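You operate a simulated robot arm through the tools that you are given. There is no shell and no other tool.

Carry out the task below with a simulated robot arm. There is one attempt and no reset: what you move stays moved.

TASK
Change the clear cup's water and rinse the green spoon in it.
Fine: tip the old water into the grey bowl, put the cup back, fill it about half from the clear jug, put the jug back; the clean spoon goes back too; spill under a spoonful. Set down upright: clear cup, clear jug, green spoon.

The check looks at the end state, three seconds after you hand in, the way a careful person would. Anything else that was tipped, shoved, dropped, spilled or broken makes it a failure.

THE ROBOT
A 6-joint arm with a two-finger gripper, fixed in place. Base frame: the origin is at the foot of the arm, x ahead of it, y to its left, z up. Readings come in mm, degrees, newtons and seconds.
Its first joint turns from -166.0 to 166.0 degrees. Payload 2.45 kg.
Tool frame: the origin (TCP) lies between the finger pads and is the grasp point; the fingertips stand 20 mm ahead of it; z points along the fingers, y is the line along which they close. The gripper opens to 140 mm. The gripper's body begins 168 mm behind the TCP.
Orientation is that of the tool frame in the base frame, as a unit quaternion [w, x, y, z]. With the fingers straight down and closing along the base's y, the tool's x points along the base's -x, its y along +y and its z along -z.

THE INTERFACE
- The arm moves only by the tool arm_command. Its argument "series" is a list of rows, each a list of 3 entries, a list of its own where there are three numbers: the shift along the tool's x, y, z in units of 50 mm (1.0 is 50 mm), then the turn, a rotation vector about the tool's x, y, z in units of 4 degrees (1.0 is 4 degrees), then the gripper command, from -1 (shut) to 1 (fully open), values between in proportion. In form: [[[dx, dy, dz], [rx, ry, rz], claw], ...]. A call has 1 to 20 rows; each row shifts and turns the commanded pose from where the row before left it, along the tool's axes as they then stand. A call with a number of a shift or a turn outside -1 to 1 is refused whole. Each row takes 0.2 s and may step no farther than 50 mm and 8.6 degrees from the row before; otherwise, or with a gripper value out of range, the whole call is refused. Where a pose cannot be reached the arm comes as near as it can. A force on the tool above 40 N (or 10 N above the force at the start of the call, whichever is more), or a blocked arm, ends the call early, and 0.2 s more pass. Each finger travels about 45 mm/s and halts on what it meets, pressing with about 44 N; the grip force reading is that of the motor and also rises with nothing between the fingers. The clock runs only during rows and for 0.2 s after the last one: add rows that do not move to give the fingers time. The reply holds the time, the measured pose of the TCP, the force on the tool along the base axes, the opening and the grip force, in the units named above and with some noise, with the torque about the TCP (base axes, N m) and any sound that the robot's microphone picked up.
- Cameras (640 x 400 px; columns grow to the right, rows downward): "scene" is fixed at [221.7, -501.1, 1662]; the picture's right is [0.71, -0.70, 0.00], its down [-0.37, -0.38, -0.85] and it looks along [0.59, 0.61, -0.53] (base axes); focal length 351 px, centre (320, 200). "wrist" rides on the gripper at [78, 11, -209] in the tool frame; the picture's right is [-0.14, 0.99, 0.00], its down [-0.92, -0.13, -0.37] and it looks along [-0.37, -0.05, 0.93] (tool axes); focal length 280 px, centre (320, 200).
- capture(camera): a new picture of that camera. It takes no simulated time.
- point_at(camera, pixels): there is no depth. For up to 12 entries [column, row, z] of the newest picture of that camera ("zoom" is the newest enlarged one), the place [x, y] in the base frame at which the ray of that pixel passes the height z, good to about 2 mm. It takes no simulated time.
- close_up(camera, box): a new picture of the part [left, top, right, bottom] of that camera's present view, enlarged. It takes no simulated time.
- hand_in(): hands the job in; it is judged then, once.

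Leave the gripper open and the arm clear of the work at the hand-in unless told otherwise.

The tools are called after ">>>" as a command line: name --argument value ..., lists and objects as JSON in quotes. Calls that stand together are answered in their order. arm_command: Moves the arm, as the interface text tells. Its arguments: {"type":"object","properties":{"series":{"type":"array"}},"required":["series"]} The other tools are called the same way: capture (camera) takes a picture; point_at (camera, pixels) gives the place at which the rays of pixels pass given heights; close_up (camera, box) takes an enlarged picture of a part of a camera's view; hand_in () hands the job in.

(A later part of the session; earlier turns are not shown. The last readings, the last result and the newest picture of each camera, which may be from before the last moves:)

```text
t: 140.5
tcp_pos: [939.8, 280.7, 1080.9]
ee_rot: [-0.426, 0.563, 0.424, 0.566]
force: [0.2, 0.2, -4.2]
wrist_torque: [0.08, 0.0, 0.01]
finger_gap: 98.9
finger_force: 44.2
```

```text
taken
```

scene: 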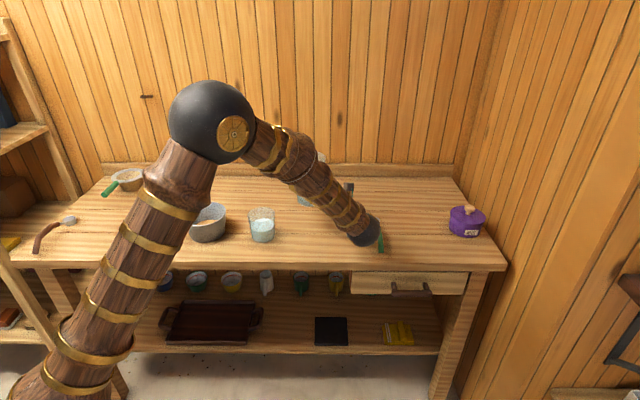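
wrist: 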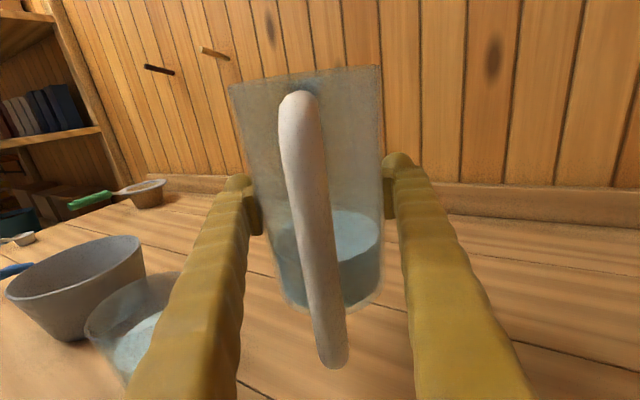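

The jug is level and clear of the cup. I'll move back along the tool 69 mm to above its original place and lower to about 10 mm above the table.

>>> arm_command --series '[[[0, 0, -0.08], [0, 0, 0], -1], [[0, 0.01, -0.16], [0, 0, 0], -1], [[0, 0, -0.22], [0, 0, 0], -1], [[0, 0, -0.22], [0, 0, 0], -1], [[0, 0, -0.22], [0, 0, 0], -1], [[0, 0, -0.22], [0, 0, 0], -1], [[0, 0, -0.16], [0, 0, 0], -1], [[0, 0, -0.1], [0, 0, 0], -1], [[-0.1, 0, 0], [0, 0, 0], -1], [[-0.18, 0, 0], [0, 0, 0], -1], [[-0.2, 0, 0], [0, 0, 0], -1], [[-0.2, 0, 0], [0, 0, 0], -1], [[-0.2, 0, 0], [0, 0, 0], -1], [[-0.2, 0, 0], [0, 0, 0], -1], [[-0.2, 0, 0], [0, 0, 0], -1], [[-0.2, 0, 0], [0, 0, 0], -1], [[-0.18, 0, 0], [0, 0, 0], -1], [[-0.1, 0, 0], [0, 0, 0], -1]]'

>>> capture --camera "wrist"

>>> close_up --camera "scene" --box '[240, 160, 400, 270]'

```text
t: 144.3
tcp_pos: [921.2, 214.9, 994.2]
ee_rot: [-0.427, 0.563, 0.425, 0.566]
force: [-0.1, 0.4, -4.7]
wrist_torque: [0.14, -0.03, 0.0]
finger_gap: 99.2
finger_force: 44.0
```

```text
taken
```

wrist: 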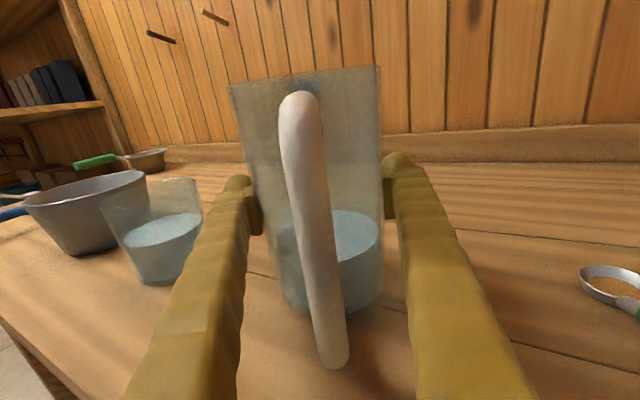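

```text
3.64 times, centred on (320, 215) of scene
```

zoom: 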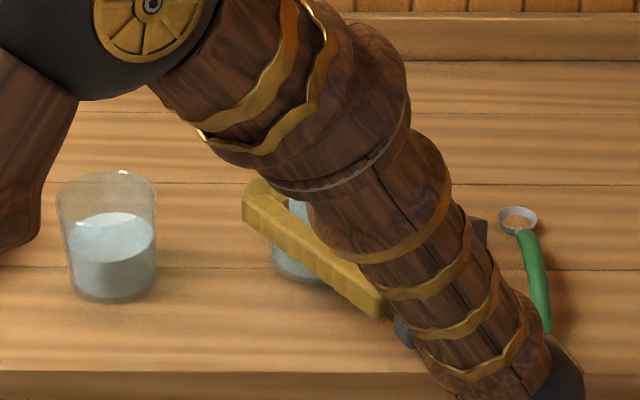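

About 11 mm to the table. Small steps again.

>>> arm_command --series '[[[-0.04, 0, 0], [0, 0, 0], -1], [[-0.04, 0, 0], [0, 0, 0], -1], [[-0.04, 0, 0], [0, 0, 0], -1], [[-0.04, 0, 0], [0, 0, 0], -1]]'

>>> arm_command --series '[[[-0.03, 0, 0], [0, 0, 0], -1]]'

>>> arm_command --series '[[[-0.02, 0, 0], [0, 0, 0], -1]]'

```text
t: 145.3
tcp_pos: [921.0, 216.4, 985.3]
ee_rot: [-0.427, 0.563, 0.426, 0.565]
force: [0.3, -0.2, -4.3]
wrist_torque: [0.1, -0.04, -0.01]
finger_gap: 99.0
finger_force: 43.9
```

```text
t: 145.7
tcp_pos: [922.4, 216.3, 983.1]
ee_rot: [-0.427, 0.562, 0.425, 0.566]
force: [-0.8, -1.3, -1.4]
wrist_torque: [-0.06, 0.0, -0.02]
finger_gap: 98.9
finger_force: 44.1
```

```text
t: 146.1
tcp_pos: [920.6, 216.2, 982.9]
ee_rot: [-0.427, 0.562, 0.425, 0.566]
force: [-5.0, -1.9, 11.7]
wrist_torque: [-0.7, 0.23, -0.18]
finger_gap: 98.8
finger_force: 44.1
```

Contact (Fz +11.7 N). I'll open the fingers.

>>> arm_command --series '[[[0, 0, 0], [0, 0, 0], 0.45], [[0, 0, 0], [0, 0, 0], 0.55], [[0, 0, 0], [0, 0, 0], 0.7], [[0, 0, 0], [0, 0, 0], 0.85], [[0, 0, 0], [0, 0, 0], 1], [[0, 0, 0], [0, 0, 0], 1]]'

>>> capture --camera "wrist"

```text
t: 147.5
tcp_pos: [922.5, 215.0, 980.9]
ee_rot: [-0.427, 0.563, 0.425, 0.566]
force: [0.9, 0.4, 1.0]
wrist_torque: [0.0, 0.0, -0.03]
finger_gap: 140.1
finger_force: 0.1
```

```text
taken
```

wrist: 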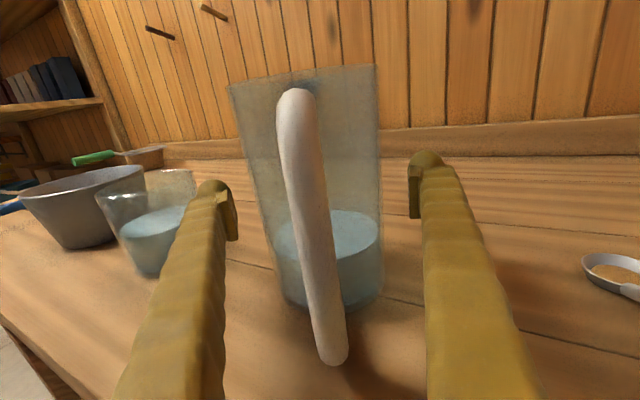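

The jug is standing upright and free. I'll raise straight up 230 mm and compare its position with the start.

>>> arm_command --series '[[[0.2, 0, 0], [0, 0, 0], 1], [[0.4, 0, 0], [0, 0, 0], 1], [[0.4, 0, 0], [0, 0, 0], 1], [[0.4, 0, 0], [0, 0, 0], 1], [[0.4, 0, 0], [0, 0, 0], 1], [[0.4, 0, 0], [0, 0, 0], 1], [[0.4, 0, 0], [0, 0, 0], 1], [[0.4, 0, 0], [0, 0, 0], 1], [[0.4, 0, 0], [0, 0, 0], 1], [[0.4, 0, 0], [0, 0, 0], 1], [[0.4, 0, 0], [0, 0, 0], 1], [[0.4, 0, 0], [0, 0, 0], 1]]'

>>> close_up --camera "scene" --box '[295, 175, 395, 260]'

>>> capture --camera "wrist"

```text
t: 150.1
tcp_pos: [922.3, 213.9, 1211.7]
ee_rot: [-0.427, 0.563, 0.425, 0.566]
force: [-0.3, 0.8, -0.3]
wrist_torque: [0.0, -0.03, 0.01]
finger_gap: 140.2
finger_force: 0.1
```

```text
4.71 times, centred on (345, 218) of scene
```

zoom: 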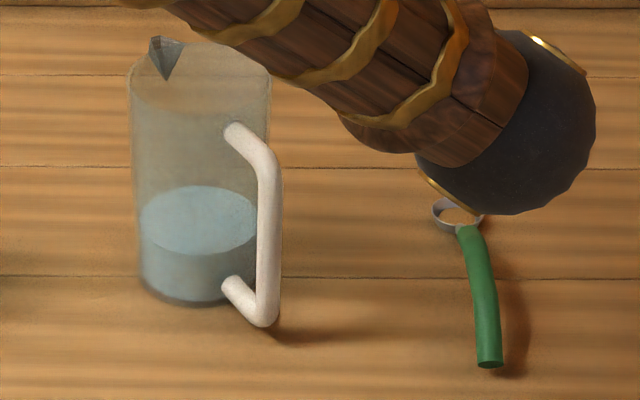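

```text
taken
```

wrist: 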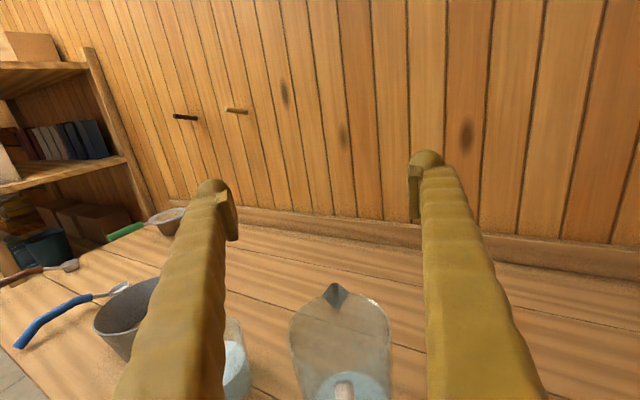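

The jug is within about 5 mm of where it started. Now for the spoon. I'll turn the tool to azimuth 45°, in line with the spoon, while staying high.

>>> arm_command --series '[[[0, 0, -0.5], [-0.9, 0, 0], 1], [[0, 0, -0.5], [-0.9, 0, 0], 1], [[0, 0, -0.5], [-0.9, 0, 0], 1], [[0, 0, -0.5], [-0.9, 0, 0], 1], [[0, 0, -0.5], [-0.9, 0, 0], 1], [[0, 0, -0.5], [-0.9, 0, 0], 1], [[0, 0, -0.5], [-0.9, 0, 0], 1], [[0, 0, -0.5], [-0.95, 0, 0], 1]]'

```text
t: 151.9
tcp_pos: [825.5, 39.8, 1213.5]
ee_rot: [-0.272, 0.652, 0.27, 0.654]
force: [0.6, 0.7, -0.1]
wrist_torque: [0.0, 0.02, -0.02]
finger_gap: 140.0
finger_force: 0.0
```

>>> arm_command --series '[[[-0.3, 0.29, -0.14], [0, 0, 0], 1], [[-0.3, 0.29, -0.14], [0, 0, 0], 1], [[-0.3, 0.29, -0.14], [0, 0, 0], 1], [[-0.3, 0.29, -0.14], [0, 0, 0], 1], [[-0.3, 0.29, -0.14], [0, 0, 0], 1], [[-0.3, 0.29, -0.14], [0, 0, 0], 1], [[-0.3, 0.29, -0.14], [0, 0, 0], 1], [[-0.3, 0.29, -0.14], [0, 0, 0], 1], [[-0.3, 0.29, -0.13], [0, 0, 0], 1], [[-0.3, 0.29, -0.13], [0, 0, 0], 1]]'

>>> capture --camera "wrist"

>>> capture --camera "scene"

```text
t: 154.1
tcp_pos: [881.4, -110.7, 1061.6]
ee_rot: [-0.272, 0.652, 0.27, 0.654]
force: [0.3, 0.2, 0.2]
wrist_torque: [-0.01, 0.03, -0.03]
finger_gap: 140.2
finger_force: 0.1
```

```text
taken
```

wrist: 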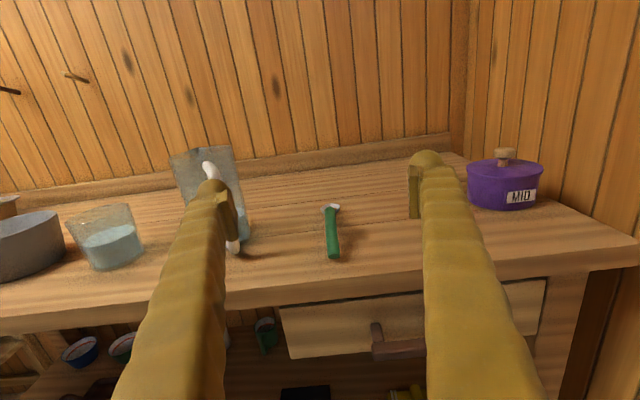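

```text
taken
```

scene: 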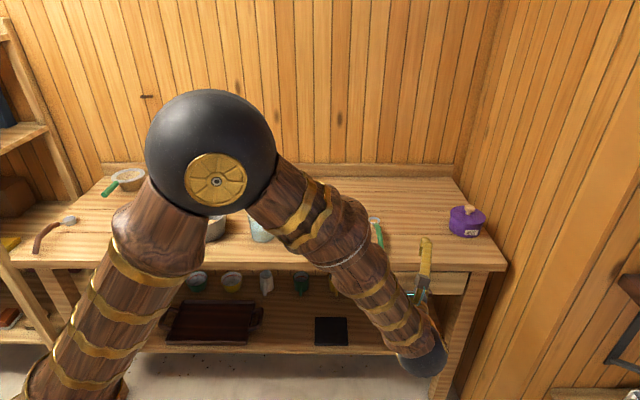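

>>> close_up --camera "wrist" --box '[290, 185, 380, 275]'

>>> point_at --camera "wrist" --pixels '[[333, 257, 908], [333, 257, 916], [333, 210, 916], [327, 206, 912], [337, 206, 912]]'

```text
4.44 times, centred on (335, 230) of wrist
```

zoom: 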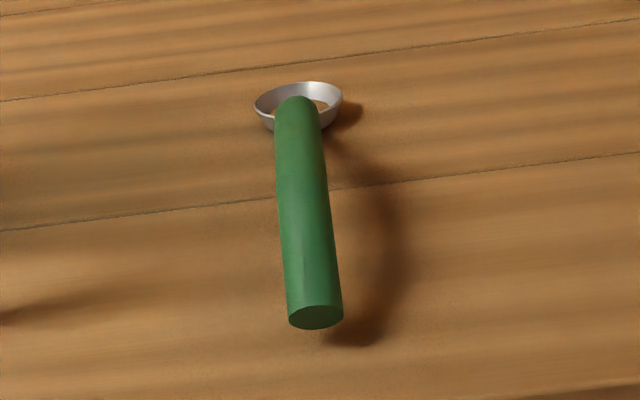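

```text
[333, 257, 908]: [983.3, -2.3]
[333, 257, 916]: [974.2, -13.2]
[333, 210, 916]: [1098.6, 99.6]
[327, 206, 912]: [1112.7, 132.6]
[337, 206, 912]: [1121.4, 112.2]
```

The handle is a round bar about 16 mm thick that arches: its shadow separates from it in the middle. I'll get the arch height by intersecting scene-camera rays along the handle with the spoon's vertical plane.

>>> point_at --camera "scene" --pixels '[[375.4, 223.9, 910], [375.4, 223.9, 940], [377.3, 229.7, 910], [377.3, 229.7, 940], [378.8, 237.1, 910], [378.8, 237.1, 940], [380, 244.5, 910], [380, 244.5, 940], [381.1, 252, 910], [381.1, 252, 940]]'

>>> point_at --camera "zoom" --pixels '[[316, 318, 910], [316, 318, 940], [308, 240, 910], [308, 240, 940], [298, 110, 910], [298, 110, 940], [298, 105, 912]]'

```text
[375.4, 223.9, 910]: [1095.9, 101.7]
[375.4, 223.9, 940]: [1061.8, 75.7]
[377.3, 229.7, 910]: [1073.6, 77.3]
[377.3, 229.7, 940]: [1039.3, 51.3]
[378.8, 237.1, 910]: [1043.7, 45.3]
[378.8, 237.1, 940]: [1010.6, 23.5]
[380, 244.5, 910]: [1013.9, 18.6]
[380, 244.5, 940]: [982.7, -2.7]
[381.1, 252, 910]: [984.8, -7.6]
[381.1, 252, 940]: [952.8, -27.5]
```

```text
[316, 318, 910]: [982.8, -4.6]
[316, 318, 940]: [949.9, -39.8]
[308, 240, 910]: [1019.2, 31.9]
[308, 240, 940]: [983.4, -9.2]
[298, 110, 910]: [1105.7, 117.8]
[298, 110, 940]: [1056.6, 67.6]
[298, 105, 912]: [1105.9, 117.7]
```

The handle's middle is at roughly z≈930±5, about (1003,13), with free space beneath it. The plan is to grip it there with the tool pitched 25° down along the spoon, so a further 65° of pitch will later dip the head vertically. First I'll pitch 25° and move to 80 mm above the grip point, with the gap reduced to about 77 mm.

>>> arm_command --series '[[[0, 0, 0], [0, -0.9, 0], 0.5], [[0, 0, 0], [0, -0.9, 0], 0.3], [[0, 0, 0], [0, -0.9, 0], 0.1], [[0, 0, 0], [0, -0.9, 0], 0.1], [[0, 0, 0], [0, -0.9, 0], 0.1], [[0, 0, 0], [0, -0.9, 0], 0.1], [[0, 0, 0], [0, -0.85, 0], 0.1], [[0.071, -0.003, 0.35], [0, 0, 0], 0.1], [[0.071, -0.003, 0.35], [0, 0, 0], 0.1], [[0.071, -0.003, 0.35], [0, 0, 0], 0.1], [[0.071, -0.003, 0.35], [0, 0, 0], 0.1], [[0.071, -0.003, 0.35], [0, 0, 0], 0.1], [[0.071, -0.003, 0.35], [0, 0, 0], 0.1], [[0.071, -0.003, 0.35], [0, 0, 0], 0.1], [[0.071, -0.003, 0.35], [0, 0, 0], 0.1], [[0.071, -0.003, 0.35], [0, 0, 0], 0.1], [[0.071, -0.003, 0.35], [0, 0, 0], 0.1]]'

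>>> capture --camera "wrist"

>>> capture --camera "scene"

```text
t: 157.7
tcp_pos: [1003.0, 14.4, 1020.4]
ee_rot: [-0.208, 0.778, 0.323, 0.498]
force: [-0.6, -0.1, 1.1]
wrist_torque: [0.03, -0.02, 0.0]
finger_gap: 76.8
finger_force: 0.0
```

```text
taken
```

wrist: 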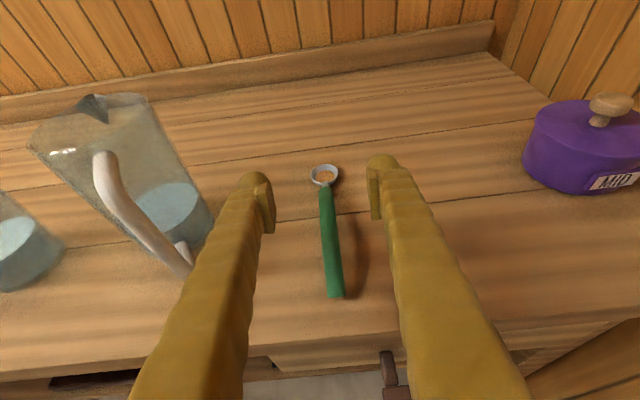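

```text
taken
```

scene: 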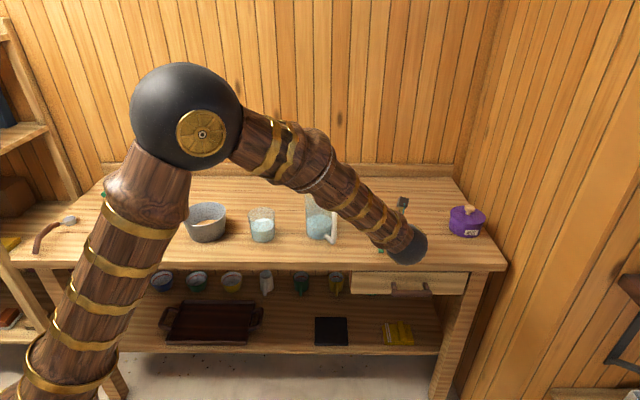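

>>> close_up --camera "wrist" --box '[270, 150, 390, 310]'

>>> point_at --camera "wrist" --pixels '[[337, 296, 915], [337, 296, 925], [333, 260, 915], [333, 260, 930], [329, 225, 915], [329, 225, 935], [326, 192, 915], [326, 192, 930], [324, 174, 915]]'

```text
2.50 times, centred on (330, 230) of wrist
```

zoom: 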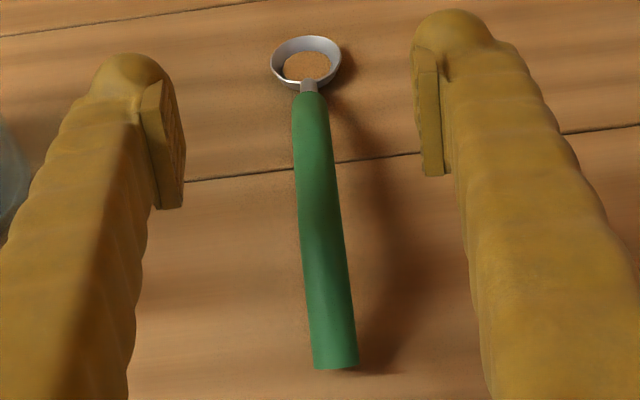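

```text
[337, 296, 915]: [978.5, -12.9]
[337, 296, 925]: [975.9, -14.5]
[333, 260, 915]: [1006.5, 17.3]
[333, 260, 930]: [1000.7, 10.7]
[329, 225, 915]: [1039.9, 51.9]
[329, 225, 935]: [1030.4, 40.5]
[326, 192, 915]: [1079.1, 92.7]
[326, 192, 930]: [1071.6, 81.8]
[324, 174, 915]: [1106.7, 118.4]
```

The fingers are centred over the handle (0.6 mm off). I'll lower vertically 82 mm in small steps to z≈938.

>>> arm_command --series '[[[-0.186, 0.01, 0.0866], [0, 0, 0], 0.1], [[-0.186, 0, 0.0866], [0, 0, 0], 0.1], [[-0.186, 0, 0.0866], [0, 0, 0], 0.1], [[-0.186, 0, 0.0866], [0, 0, 0], 0.1], [[-0.186, 0, 0.0866], [0, 0, 0], 0.1], [[-0.186, 0, 0.0866], [0, 0, 0], 0.1]]'

>>> capture --camera "wrist"

>>> close_up --camera "wrist" --box '[240, 130, 410, 310]'

```text
t: 159.1
tcp_pos: [1002.7, 14.7, 959.1]
ee_rot: [-0.207, 0.778, 0.322, 0.498]
force: [0.1, 0.1, 0.1]
wrist_torque: [-0.01, 0.0, -0.02]
finger_gap: 77.3
finger_force: 0.0
```

```text
taken
```

wrist: 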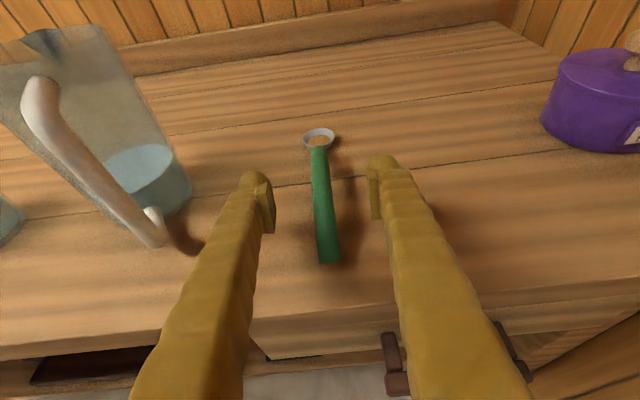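

```text
2.22 times, centred on (325, 220) of wrist
```

zoom: 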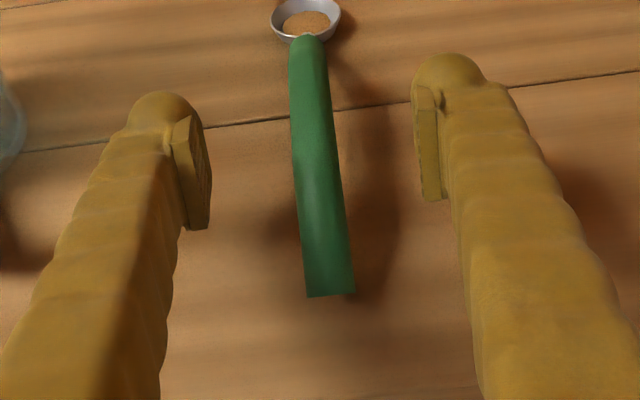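

>>> point_at --camera "wrist" --pixels '[[329.5, 263, 905], [329.5, 263, 915], [329.5, 263, 925], [326, 218, 915], [326, 218, 925], [326, 218, 935], [321, 165, 915], [321, 165, 930]]'

```text
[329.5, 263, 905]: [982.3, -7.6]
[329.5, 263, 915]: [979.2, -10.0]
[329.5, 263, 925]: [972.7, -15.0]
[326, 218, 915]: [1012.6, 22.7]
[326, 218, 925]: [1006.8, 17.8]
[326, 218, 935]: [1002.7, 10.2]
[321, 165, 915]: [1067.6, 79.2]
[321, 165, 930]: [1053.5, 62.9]
```

Aligned. I'll lower the last 21 mm to z≈938, watching the force.

>>> arm_command --series '[[[-0.127, 0, 0.059], [0, 0, 0], 0.1], [[-0.127, 0, 0.059], [0, 0, 0], 0.1], [[-0.127, 0, 0.059], [0, 0, 0], 0.1]]'

>>> close_up --camera "wrist" --box '[240, 130, 410, 310]'

```text
t: 159.9
tcp_pos: [1001.7, 12.6, 937.6]
ee_rot: [-0.208, 0.778, 0.323, 0.497]
force: [-1.0, -0.6, 0.4]
wrist_torque: [0.01, -0.03, 0.0]
finger_gap: 77.3
finger_force: 0.1
```

```text
2.22 times, centred on (325, 220) of wrist
```

zoom: 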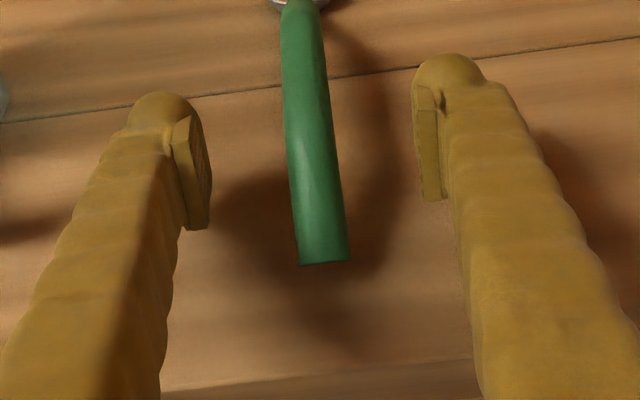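

The handle is centred at the TCP and there's no contact yet. I'll close on the handle.

>>> arm_command --series '[[[0, 0, 0], [0, 0, 0], -0.2], [[0, 0, 0], [0, 0, 0], -0.4], [[0, 0, 0], [0, 0, 0], -0.6], [[0, 0, 0], [0, 0, 0], -1], [[0, 0, 0], [0, 0, 0], -1], [[0, 0, 0], [0, 0, 0], -1], [[0, 0, 0], [0, 0, 0], -1]]'

>>> capture --camera "wrist"

>>> close_up --camera "wrist" --box '[240, 90, 410, 270]'

```text
t: 161.5
tcp_pos: [1002.6, 13.2, 937.1]
ee_rot: [-0.206, 0.778, 0.322, 0.498]
force: [1.1, 0.0, 1.0]
wrist_torque: [-0.01, -0.01, 0.0]
finger_gap: 20.7
finger_force: 44.2
```

```text
taken
```

wrist: 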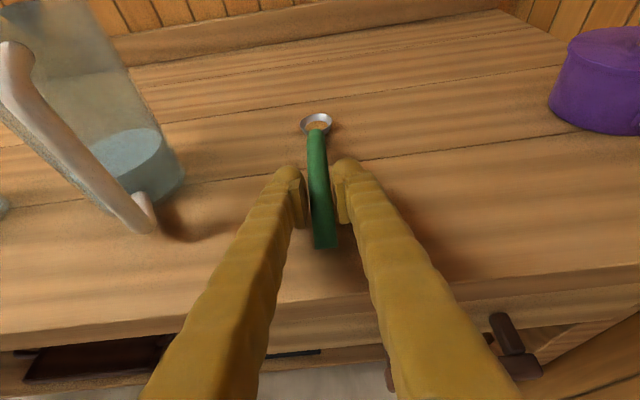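

```text
2.22 times, centred on (325, 180) of wrist
```

zoom: 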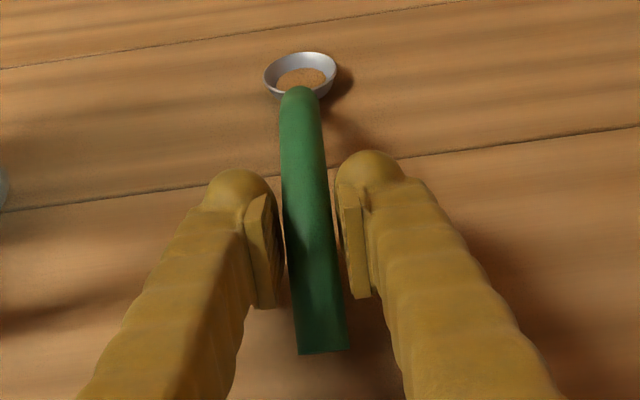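

Gripped: gap 20.7 mm, 44 N. I'll do a gentle test lift of 10 mm, keeping the spoon level so its contents stay in.

>>> arm_command --series '[[[0.036, 0, -0.017], [0, 0, 0], -1], [[0.036, 0, -0.017], [0, 0, 0], -1], [[0.036, 0, -0.017], [0, 0, 0], -1], [[0.036, 0, -0.017], [0, 0, 0], -1], [[0.036, 0, -0.017], [0, 0, 0], -1]]'

>>> close_up --camera "wrist" --box '[240, 90, 410, 270]'

```text
t: 162.7
tcp_pos: [1002.1, 13.8, 948.4]
ee_rot: [-0.206, 0.779, 0.321, 0.498]
force: [-0.4, 0.1, -0.3]
wrist_torque: [-0.01, 0.03, 0.02]
finger_gap: 20.7
finger_force: 43.9
```

```text
2.22 times, centred on (325, 180) of wrist
```

zoom: 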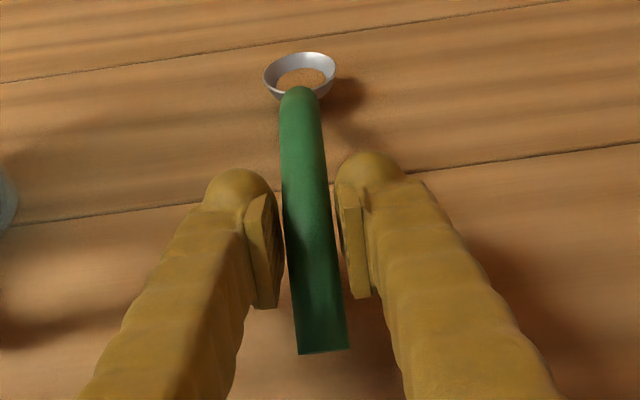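

The spoon moves rigidly with the gripper. Next I'll lift it level to z≈1150, well above the jug's rim at 1073.

>>> arm_command --series '[[[0.1, 0, -0.047], [0, 0, 0], -1], [[0.2, 0, -0.093], [0, 0, 0], -1], [[0.3, 0, -0.14], [0, 0, 0], -1], [[0.36, 0, -0.168], [0, 0, 0], -1], [[0.36, 0, -0.168], [0, 0, 0], -1], [[0.36, 0, -0.168], [0, 0, 0], -1], [[0.36, 0, -0.168], [0, 0, 0], -1], [[0.36, 0, -0.168], [0, 0, 0], -1], [[0.36, 0, -0.168], [0, 0, 0], -1], [[0.36, 0, -0.168], [0, 0, 0], -1], [[0.3, 0, -0.14], [0, 0, 0], -1], [[0.2, 0, -0.093], [0, 0, 0], -1], [[0.1, 0, -0.047], [0, 0, 0], -1]]'

>>> capture --camera "wrist"

>>> capture --camera "scene"

```text
t: 165.5
tcp_pos: [1000.7, 13.0, 1152.4]
ee_rot: [-0.208, 0.778, 0.323, 0.497]
force: [0.2, 0.9, -1.8]
wrist_torque: [0.0, -0.01, 0.0]
finger_gap: 21.0
finger_force: 43.9
```

```text
taken
```

wrist: 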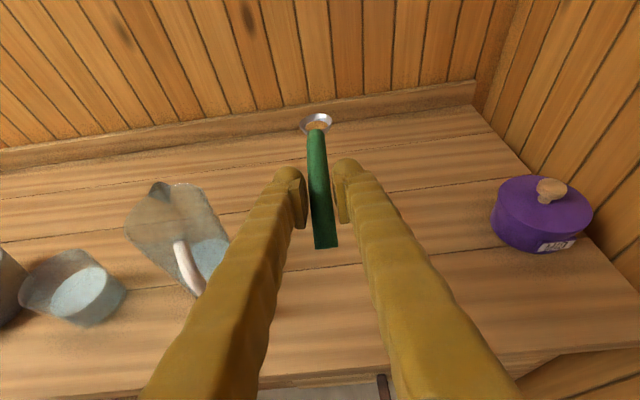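

```text
taken
```

scene: 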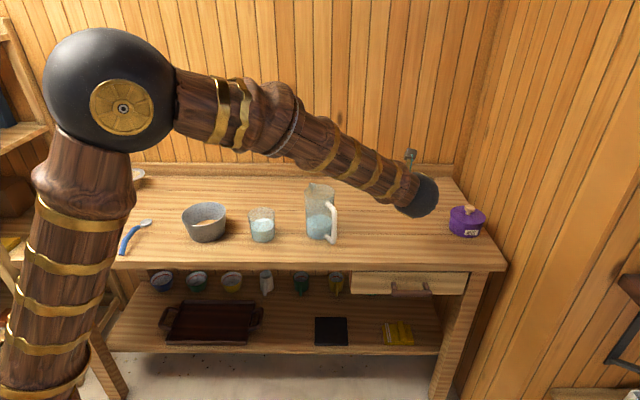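

The spoon is held level at z=1152. I'll turn it 45° about the vertical so it points along +y.

>>> arm_command --series '[[[0, 0, 0], [0.4, 0, -0.186], -1], [[0, 0, 0], [0.8, 0, -0.373], -1], [[0, 0, 0], [0.9, 0, -0.42], -1], [[0, 0, 0], [0.9, 0, -0.42], -1], [[0, 0, 0], [0.9, 0, -0.42], -1], [[0, 0, 0], [0.9, 0, -0.42], -1], [[0, 0, 0], [0.9, 0, -0.42], -1], [[0, 0, 0], [0.9, 0, -0.42], -1], [[0, 0, 0], [0.9, 0, -0.42], -1], [[0, 0, 0], [0.9, 0, -0.42], -1], [[0, 0, 0], [0.9, 0, -0.42], -1], [[0, 0, 0], [0.6, 0, -0.28], -1], [[0, 0, 0], [0.3, 0, -0.14], -1]]'

>>> capture --camera "wrist"

```text
t: 168.3
tcp_pos: [1002.0, 13.4, 1152.8]
ee_rot: [-0.381, 0.594, 0.597, 0.381]
force: [-0.2, -0.2, 0.3]
wrist_torque: [-0.01, 0.02, 0.0]
finger_gap: 20.8
finger_force: 44.0
```

```text
taken
```

wrist: 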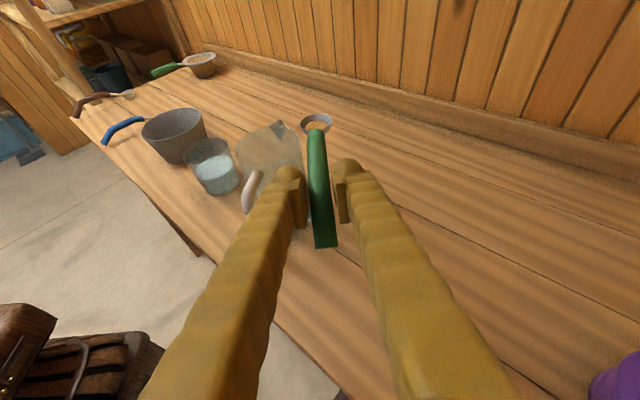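

Now pointing along +y. I'll translate left and forward to TCP (757,177), which puts the spoon head directly above the cup, still high.

>>> arm_command --series '[[[0.026, -0.093, 0.056], [0, 0, 0], -1], [[0.052, -0.186, 0.113], [0, 0, 0], -1], [[0.0875, -0.31, 0.188], [0, 0, 0], -1], [[0.0875, -0.31, 0.188], [0, 0, 0], -1], [[0.0875, -0.31, 0.188], [0, 0, 0], -1], [[0.0875, -0.31, 0.188], [0, 0, 0], -1], [[0.0875, -0.31, 0.188], [0, 0, 0], -1], [[0.0875, -0.31, 0.188], [0, 0, 0], -1], [[0.0875, -0.31, 0.188], [0, 0, 0], -1], [[0.0875, -0.31, 0.188], [0, 0, 0], -1], [[0.0875, -0.31, 0.188], [0, 0, 0], -1], [[0.0875, -0.31, 0.188], [0, 0, 0], -1], [[0.0875, -0.31, 0.188], [0, 0, 0], -1], [[0.0875, -0.31, 0.188], [0, 0, 0], -1], [[0.0875, -0.31, 0.188], [0, 0, 0], -1], [[0.0875, -0.31, 0.188], [0, 0, 0], -1], [[0.052, -0.186, 0.113], [0, 0, 0], -1], [[0.026, -0.093, 0.056], [0, 0, 0], -1]]'

>>> capture --camera "wrist"

>>> capture --camera "scene"

```text
t: 172.1
tcp_pos: [756.7, 176.1, 1153.0]
ee_rot: [-0.38, 0.596, 0.596, 0.381]
force: [-0.3, -1.2, -0.7]
wrist_torque: [-0.03, -0.01, 0.02]
finger_gap: 20.9
finger_force: 44.0
```

```text
taken
```

wrist: 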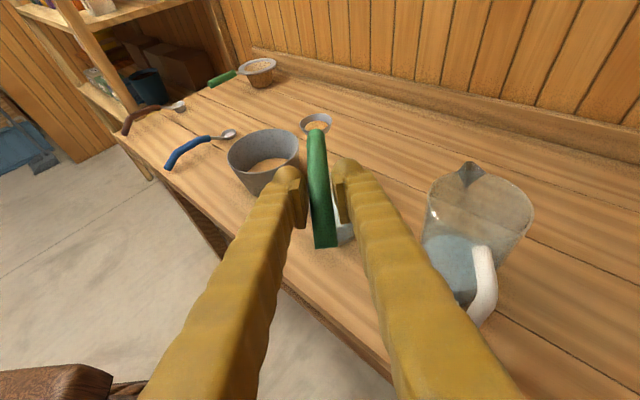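

```text
taken
```

scene: 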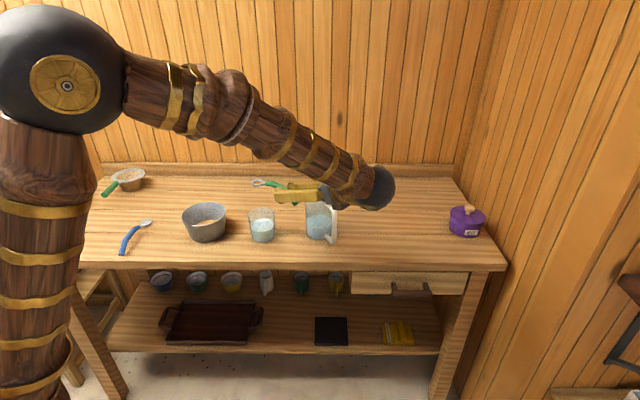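

I'll verify the spoon head's position from the scene camera.

>>> close_up --camera "scene" --box '[235, 165, 335, 245]'

```text
5.00 times, centred on (285, 205) of scene
```

zoom: 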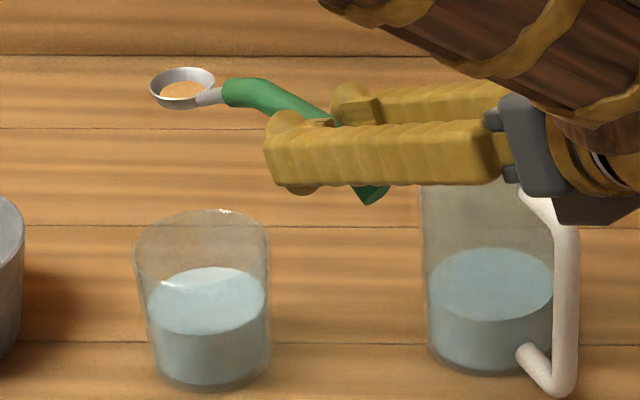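

>>> point_at --camera "zoom" --pixels '[[182, 88, 1115], [182, 88, 1125], [182, 88, 1135], [182, 88, 1145], [368, 195, 1130], [250, 92, 1150]]'

```text
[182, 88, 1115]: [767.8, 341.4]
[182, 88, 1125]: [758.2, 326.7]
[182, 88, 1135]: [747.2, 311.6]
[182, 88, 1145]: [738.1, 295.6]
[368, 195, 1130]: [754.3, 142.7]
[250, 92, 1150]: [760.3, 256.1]
```

The head is exactly above the cup at (757,325,1126). I'll lower 84 mm so the head is about 37 mm above the cup's rim.

>>> arm_command --series '[[[-0.15, 0, 0.069], [0, 0, 0], -1], [[-0.22, 0, 0.101], [0, 0, 0], -1], [[-0.22, 0, 0.101], [0, 0, 0], -1], [[-0.22, 0, 0.101], [0, 0, 0], -1], [[-0.22, 0, 0.101], [0, 0, 0], -1], [[-0.22, 0, 0.101], [0, 0, 0], -1], [[-0.18, 0, 0.083], [0, 0, 0], -1], [[-0.1, 0, 0.046], [0, 0, 0], -1]]'

>>> close_up --camera "scene" --box '[235, 165, 335, 245]'

>>> capture --camera "wrist"

```text
t: 173.9
tcp_pos: [757.2, 177.0, 1069.7]
ee_rot: [-0.381, 0.595, 0.596, 0.381]
force: [0.2, -0.6, -1.4]
wrist_torque: [-0.02, 0.03, 0.01]
finger_gap: 20.7
finger_force: 43.8
```

```text
5.00 times, centred on (285, 205) of scene
```

zoom: 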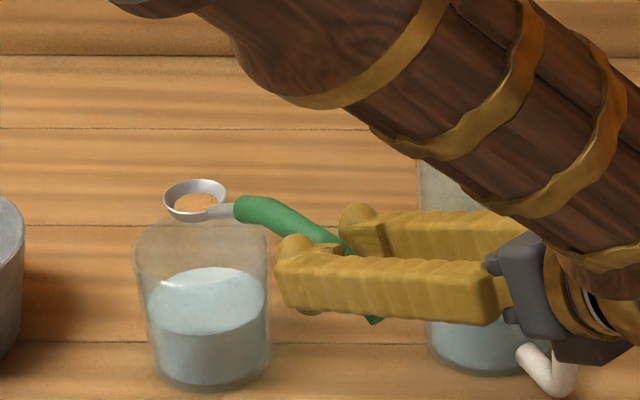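

```text
taken
```

wrist: 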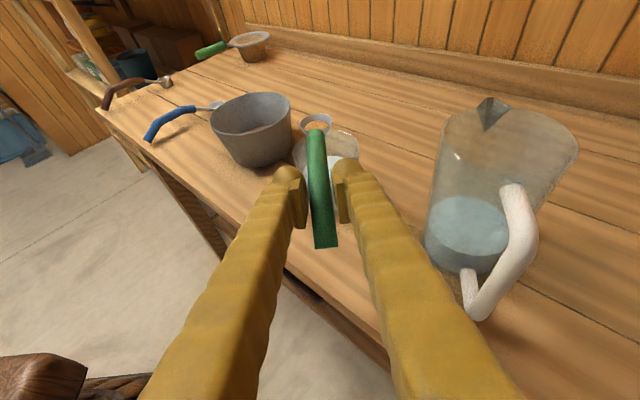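

The spoon head is 37 mm above the centre of the cup's opening. I'll pitch it head-down about the head itself, 32° first.

>>> arm_command --series '[[[0.1, 0, -0.022], [0, -0.5, 0], -1], [[0.2066, 0, -0.0456], [0, -1, 0], -1], [[0.2066, 0, -0.0456], [0, -1, 0], -1], [[0.2066, 0, -0.0456], [0, -1, 0], -1], [[0.2066, 0, -0.0456], [0, -1, 0], -1], [[0.2066, 0, -0.0456], [0, -1, 0], -1], [[0.2066, 0, -0.0456], [0, -1, 0], -1], [[0.2066, 0, -0.0456], [0, -1, 0], -1], [[0.1, 0, -0.022], [0, -0.5, 0], -1]]'

>>> close_up --camera "scene" --box '[235, 165, 335, 245]'

>>> capture --camera "wrist"

```text
t: 175.9
tcp_pos: [757.7, 213.0, 1143.4]
ee_rot: [-0.202, 0.677, 0.678, 0.202]
force: [0.4, 0.9, -0.9]
wrist_torque: [-0.03, -0.01, -0.01]
finger_gap: 20.8
finger_force: 44.7
```

```text
5.00 times, centred on (285, 205) of scene
```

zoom: 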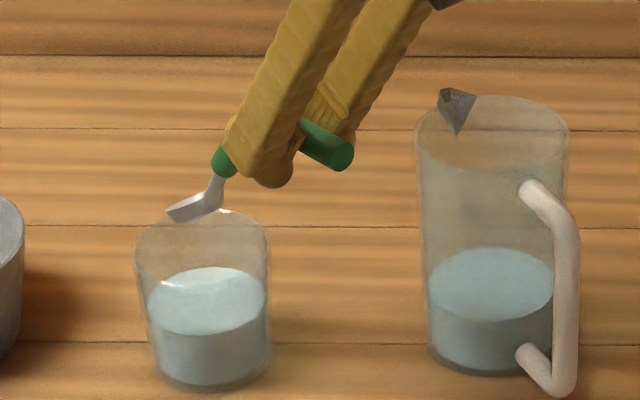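

```text
taken
```

wrist: 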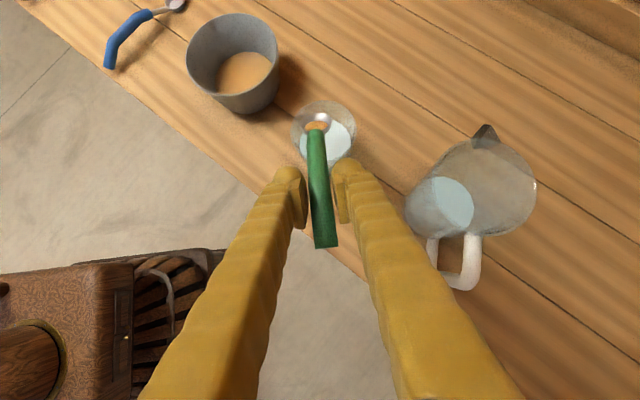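

The head stays over the cup. I'll continue pitching 26° more.

>>> arm_command --series '[[[0.1, 0, -0.022], [0, -0.5, 0], -1], [[0.2066, 0, -0.0456], [0, -1, 0], -1], [[0.2066, 0, -0.0456], [0, -1, 0], -1], [[0.2066, 0, -0.0456], [0, -1, 0], -1], [[0.2066, 0, -0.0456], [0, -1, 0], -1], [[0.2066, 0, -0.0456], [0, -1, 0], -1], [[0.2066, 0, -0.0456], [0, -1, 0], -1]]'

>>> close_up --camera "scene" --box '[235, 165, 335, 245]'

>>> capture --camera "wrist"

```text
t: 177.5
tcp_pos: [756.7, 268.9, 1182.0]
ee_rot: [-0.043, 0.705, 0.706, 0.044]
force: [-0.2, -0.8, -0.3]
wrist_torque: [0.0, -0.05, -0.02]
finger_gap: 20.7
finger_force: 43.6
```

```text
5.00 times, centred on (285, 205) of scene
```

zoom: 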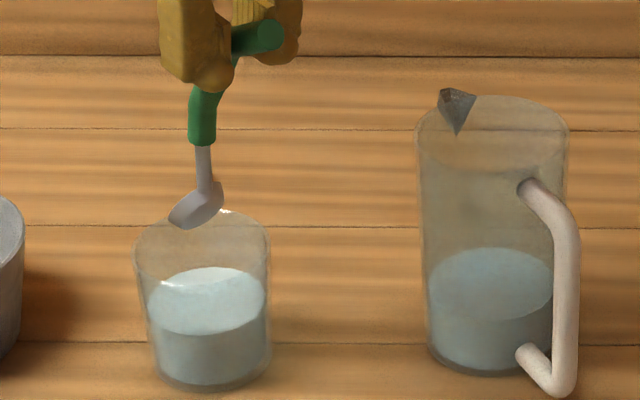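

```text
taken
```

wrist: 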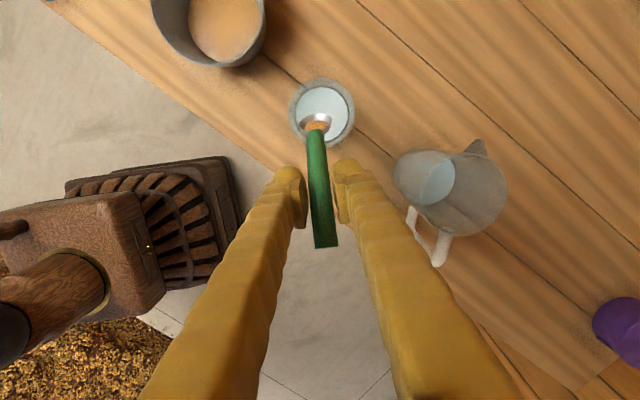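

The neck is now vertical with the scoop above the water. I'll lower 100 mm so the scoop is fully under the surface (head centre at about z≈941) without touching the bottom.

>>> arm_command --series '[[[-0.0127, 0, 0.0992], [0, 0, 0], -1], [[-0.0254, 0, 0.1984], [0, 0, 0], -1], [[-0.0254, 0, 0.1984], [0, 0, 0], -1], [[-0.0254, 0, 0.1984], [0, 0, 0], -1], [[-0.0254, 0, 0.1984], [0, 0, 0], -1], [[-0.0254, 0, 0.1984], [0, 0, 0], -1], [[-0.0254, 0, 0.1984], [0, 0, 0], -1], [[-0.019, 0, 0.15], [0, 0, 0], -1], [[-0.019, 0, 0.15], [0, 0, 0], -1], [[-0.019, 0, 0.15], [0, 0, 0], -1], [[-0.019, 0, 0.15], [0, 0, 0], -1]]'

>>> close_up --camera "scene" --box '[235, 165, 335, 245]'

>>> close_up --camera "wrist" --box '[260, 60, 400, 160]'

```text
t: 179.9
tcp_pos: [756.1, 269.1, 1086.8]
ee_rot: [-0.044, 0.705, 0.706, 0.046]
force: [0.0, -0.2, -1.5]
wrist_torque: [-0.02, 0.02, 0.03]
finger_gap: 21.0
finger_force: 44.0
```

```text
5.00 times, centred on (285, 205) of scene
```

zoom: 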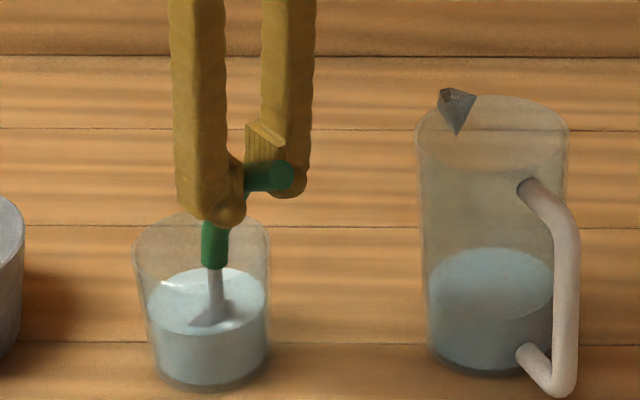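

```text
4.00 times, centred on (330, 110) of wrist
```

zoom: 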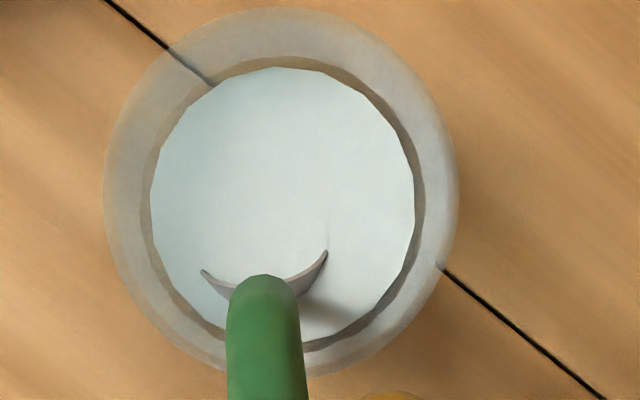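

The scoop's upper edge still peeks out, and it sits about 10 mm toward the near side. I'll lower 9 mm more, shift 8 mm toward the cup's centre, then stir two gentle 10 mm circles under water.

>>> arm_command --series '[[[0.079, 0, 0.01], [0, 0, 0], -1], [[0.079, 0, 0.01], [0, 0, 0], -1], [[-0.012, 0, 0.09], [0, 0, 0], -1], [[-0.012, 0, 0.09], [0, 0, 0], -1], [[0, 0, 0], [0, 0, 0], -1]]'

>>> close_up --camera "wrist" --box '[260, 60, 400, 160]'

>>> close_up --camera "scene" --box '[235, 185, 305, 245]'

```text
t: 181.1
tcp_pos: [756.1, 277.2, 1078.2]
ee_rot: [-0.044, 0.705, 0.707, 0.046]
force: [-0.6, -0.8, -0.6]
wrist_torque: [-0.02, 0.05, -0.01]
finger_gap: 20.9
finger_force: 44.0
```

```text
4.00 times, centred on (330, 110) of wrist
```

zoom: 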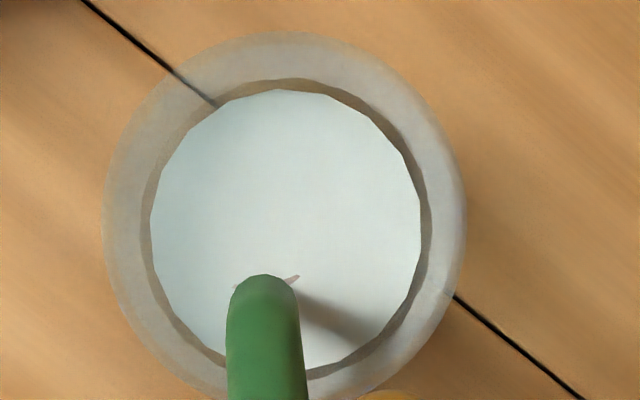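

```text
6.67 times, centred on (270, 215) of scene
```

zoom: 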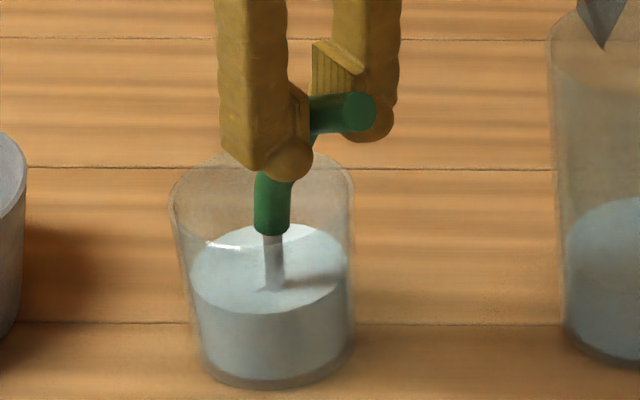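

Nearly fully under; only a sliver of the scoop's edge is at the surface. I'll lower 3 mm more and then stir.

>>> arm_command --series '[[[-0.004, 0, 0.03], [0, 0, 0], -1], [[-0.004, 0, 0.03], [0, 0, 0], -1], [[0, 0.1, 0], [0, 0, 0], -1], [[0, 0.1, 0], [0, 0, 0], -1], [[0.141, -0.058, 0.018], [0, 0, 0], -1], [[0.0575, -0.142, 0.0074], [0, 0, 0], -1], [[-0.0575, -0.142, -0.0074], [0, 0, 0], -1], [[-0.141, -0.058, -0.018], [0, 0, 0], -1], [[-0.141, 0.058, -0.018], [0, 0, 0], -1], [[-0.0575, 0.142, -0.0074], [0, 0, 0], -1], [[0.0575, 0.142, 0.0074], [0, 0, 0], -1], [[0.141, 0.058, 0.018], [0, 0, 0], -1]]'

>>> close_up --camera "wrist" --box '[260, 60, 400, 160]'

>>> close_up --camera "scene" --box '[235, 185, 305, 245]'

```text
t: 183.7
tcp_pos: [767.3, 276.2, 1075.2]
ee_rot: [-0.044, 0.705, 0.706, 0.044]
force: [-0.2, 0.0, -0.5]
wrist_torque: [-0.02, 0.0, 0.0]
finger_gap: 21.0
finger_force: 43.9
```

```text
4.00 times, centred on (330, 110) of wrist
```

zoom: 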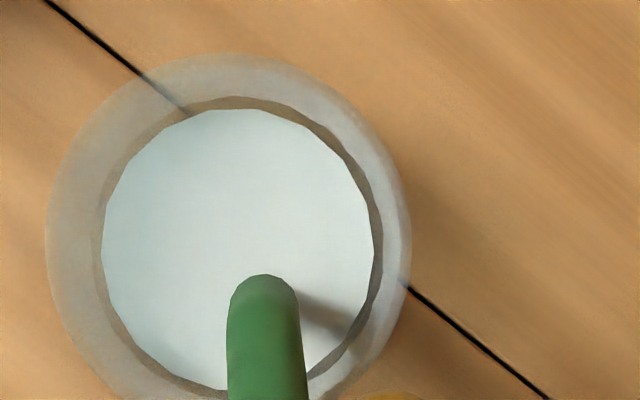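

```text
6.67 times, centred on (270, 215) of scene
```

zoom: 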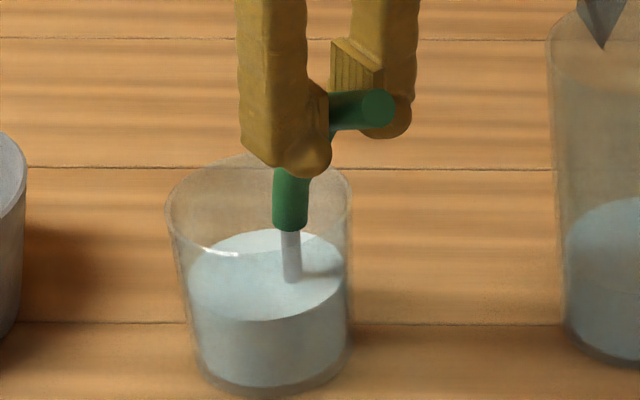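

The stir worked, but the handle brushed the cup's near rim and nudged the cup about 4 to 5 mm toward the front. I'll recentre the spoon and do another, smaller circle staying away from that side.

>>> arm_command --series '[[[0.079, -0.08, 0.01], [0, 0, 0], -1], [[0.083, -0.036, 0.0107], [0, 0, 0], -1], [[0.0357, -0.084, 0.0046], [0, 0, 0], -1], [[-0.0357, -0.084, -0.0046], [0, 0, 0], -1], [[-0.083, -0.036, -0.0107], [0, 0, 0], -1], [[-0.083, 0.036, -0.0107], [0, 0, 0], -1], [[-0.0357, 0.084, -0.0046], [0, 0, 0], -1], [[0.0357, 0.084, 0.0046], [0, 0, 0], -1], [[0.083, 0.036, 0.0107], [0, 0, 0], -1], [[0.083, -0.036, 0.0107], [0, 0, 0], -1], [[0.0357, -0.084, 0.0046], [0, 0, 0], -1], [[-0.0357, -0.084, -0.0046], [0, 0, 0], -1], [[-0.083, -0.036, -0.0107], [0, 0, 0], -1], [[-0.083, 0.036, -0.0107], [0, 0, 0], -1], [[-0.0357, 0.084, -0.0046], [0, 0, 0], -1], [[0.0357, 0.084, 0.0046], [0, 0, 0], -1], [[0.083, 0.036, 0.0107], [0, 0, 0], -1], [[0, -0.12, 0], [0, 0, 0], -1]]'

>>> close_up --camera "wrist" --box '[260, 60, 400, 160]'

>>> close_up --camera "scene" --box '[235, 185, 305, 245]'

```text
t: 187.5
tcp_pos: [756.6, 280.6, 1074.7]
ee_rot: [-0.044, 0.706, 0.706, 0.045]
force: [-1.0, -0.8, -0.4]
wrist_torque: [0.0, 0.03, -0.01]
finger_gap: 20.6
finger_force: 43.9
```

```text
4.00 times, centred on (330, 110) of wrist
```

zoom: 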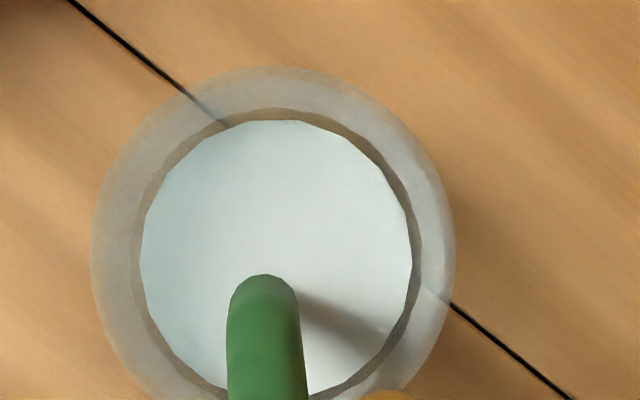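

```text
6.67 times, centred on (270, 215) of scene
```

zoom: 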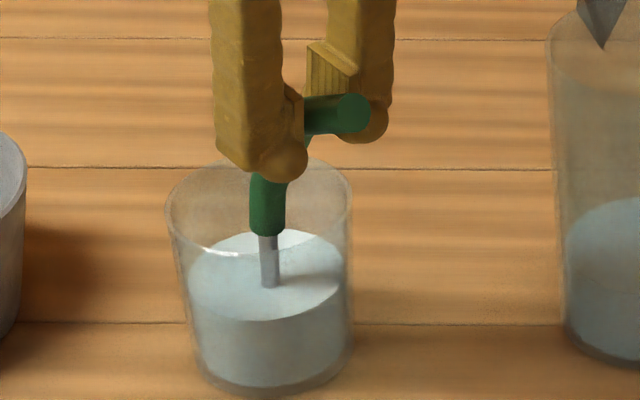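

The cup stayed put this time. I'll raise the spoon slowly, straight up 88 mm, so the scoop is just above the cup's opening, and inspect it.

>>> arm_command --series '[[[0.012, 0, -0.1], [0, 0, 0], -1], [[0.025, 0, -0.198], [0, 0, 0], -1], [[0.025, 0, -0.198], [0, 0, 0], -1], [[0.025, 0, -0.198], [0, 0, 0], -1], [[0, 0, 0], [0, 0, 0], -1], [[0, 0, 0], [0, 0, 0], -1], [[0.025, 0, -0.198], [0, 0, 0], -1], [[0.025, 0, -0.198], [0, 0, 0], -1], [[0.025, 0, -0.198], [0, 0, 0], -1], [[0.025, 0, -0.198], [0, 0, 0], -1], [[0.025, 0, -0.198], [0, 0, 0], -1], [[0.012, 0, -0.1], [0, 0, 0], -1]]'

>>> close_up --camera "wrist" --box '[260, 60, 400, 160]'

>>> close_up --camera "scene" --box '[235, 185, 305, 245]'

```text
t: 190.1
tcp_pos: [756.4, 279.0, 1164.9]
ee_rot: [-0.044, 0.705, 0.706, 0.045]
force: [0.8, 0.1, -0.7]
wrist_torque: [0.0, 0.0, 0.01]
finger_gap: 21.0
finger_force: 43.8
```

```text
4.00 times, centred on (330, 110) of wrist
```

zoom: 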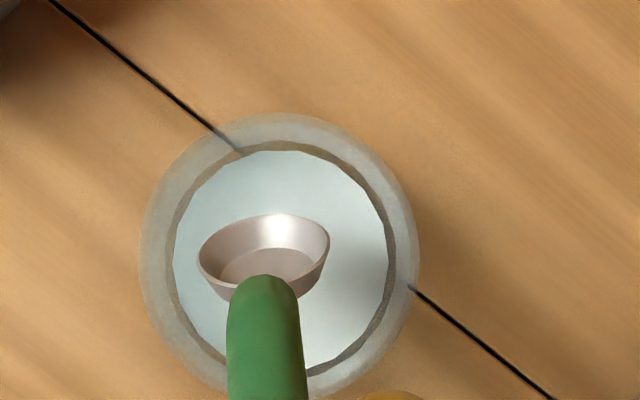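

```text
6.67 times, centred on (270, 215) of scene
```

zoom: 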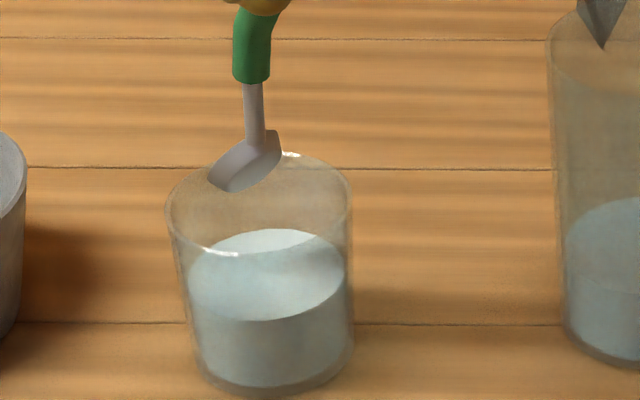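

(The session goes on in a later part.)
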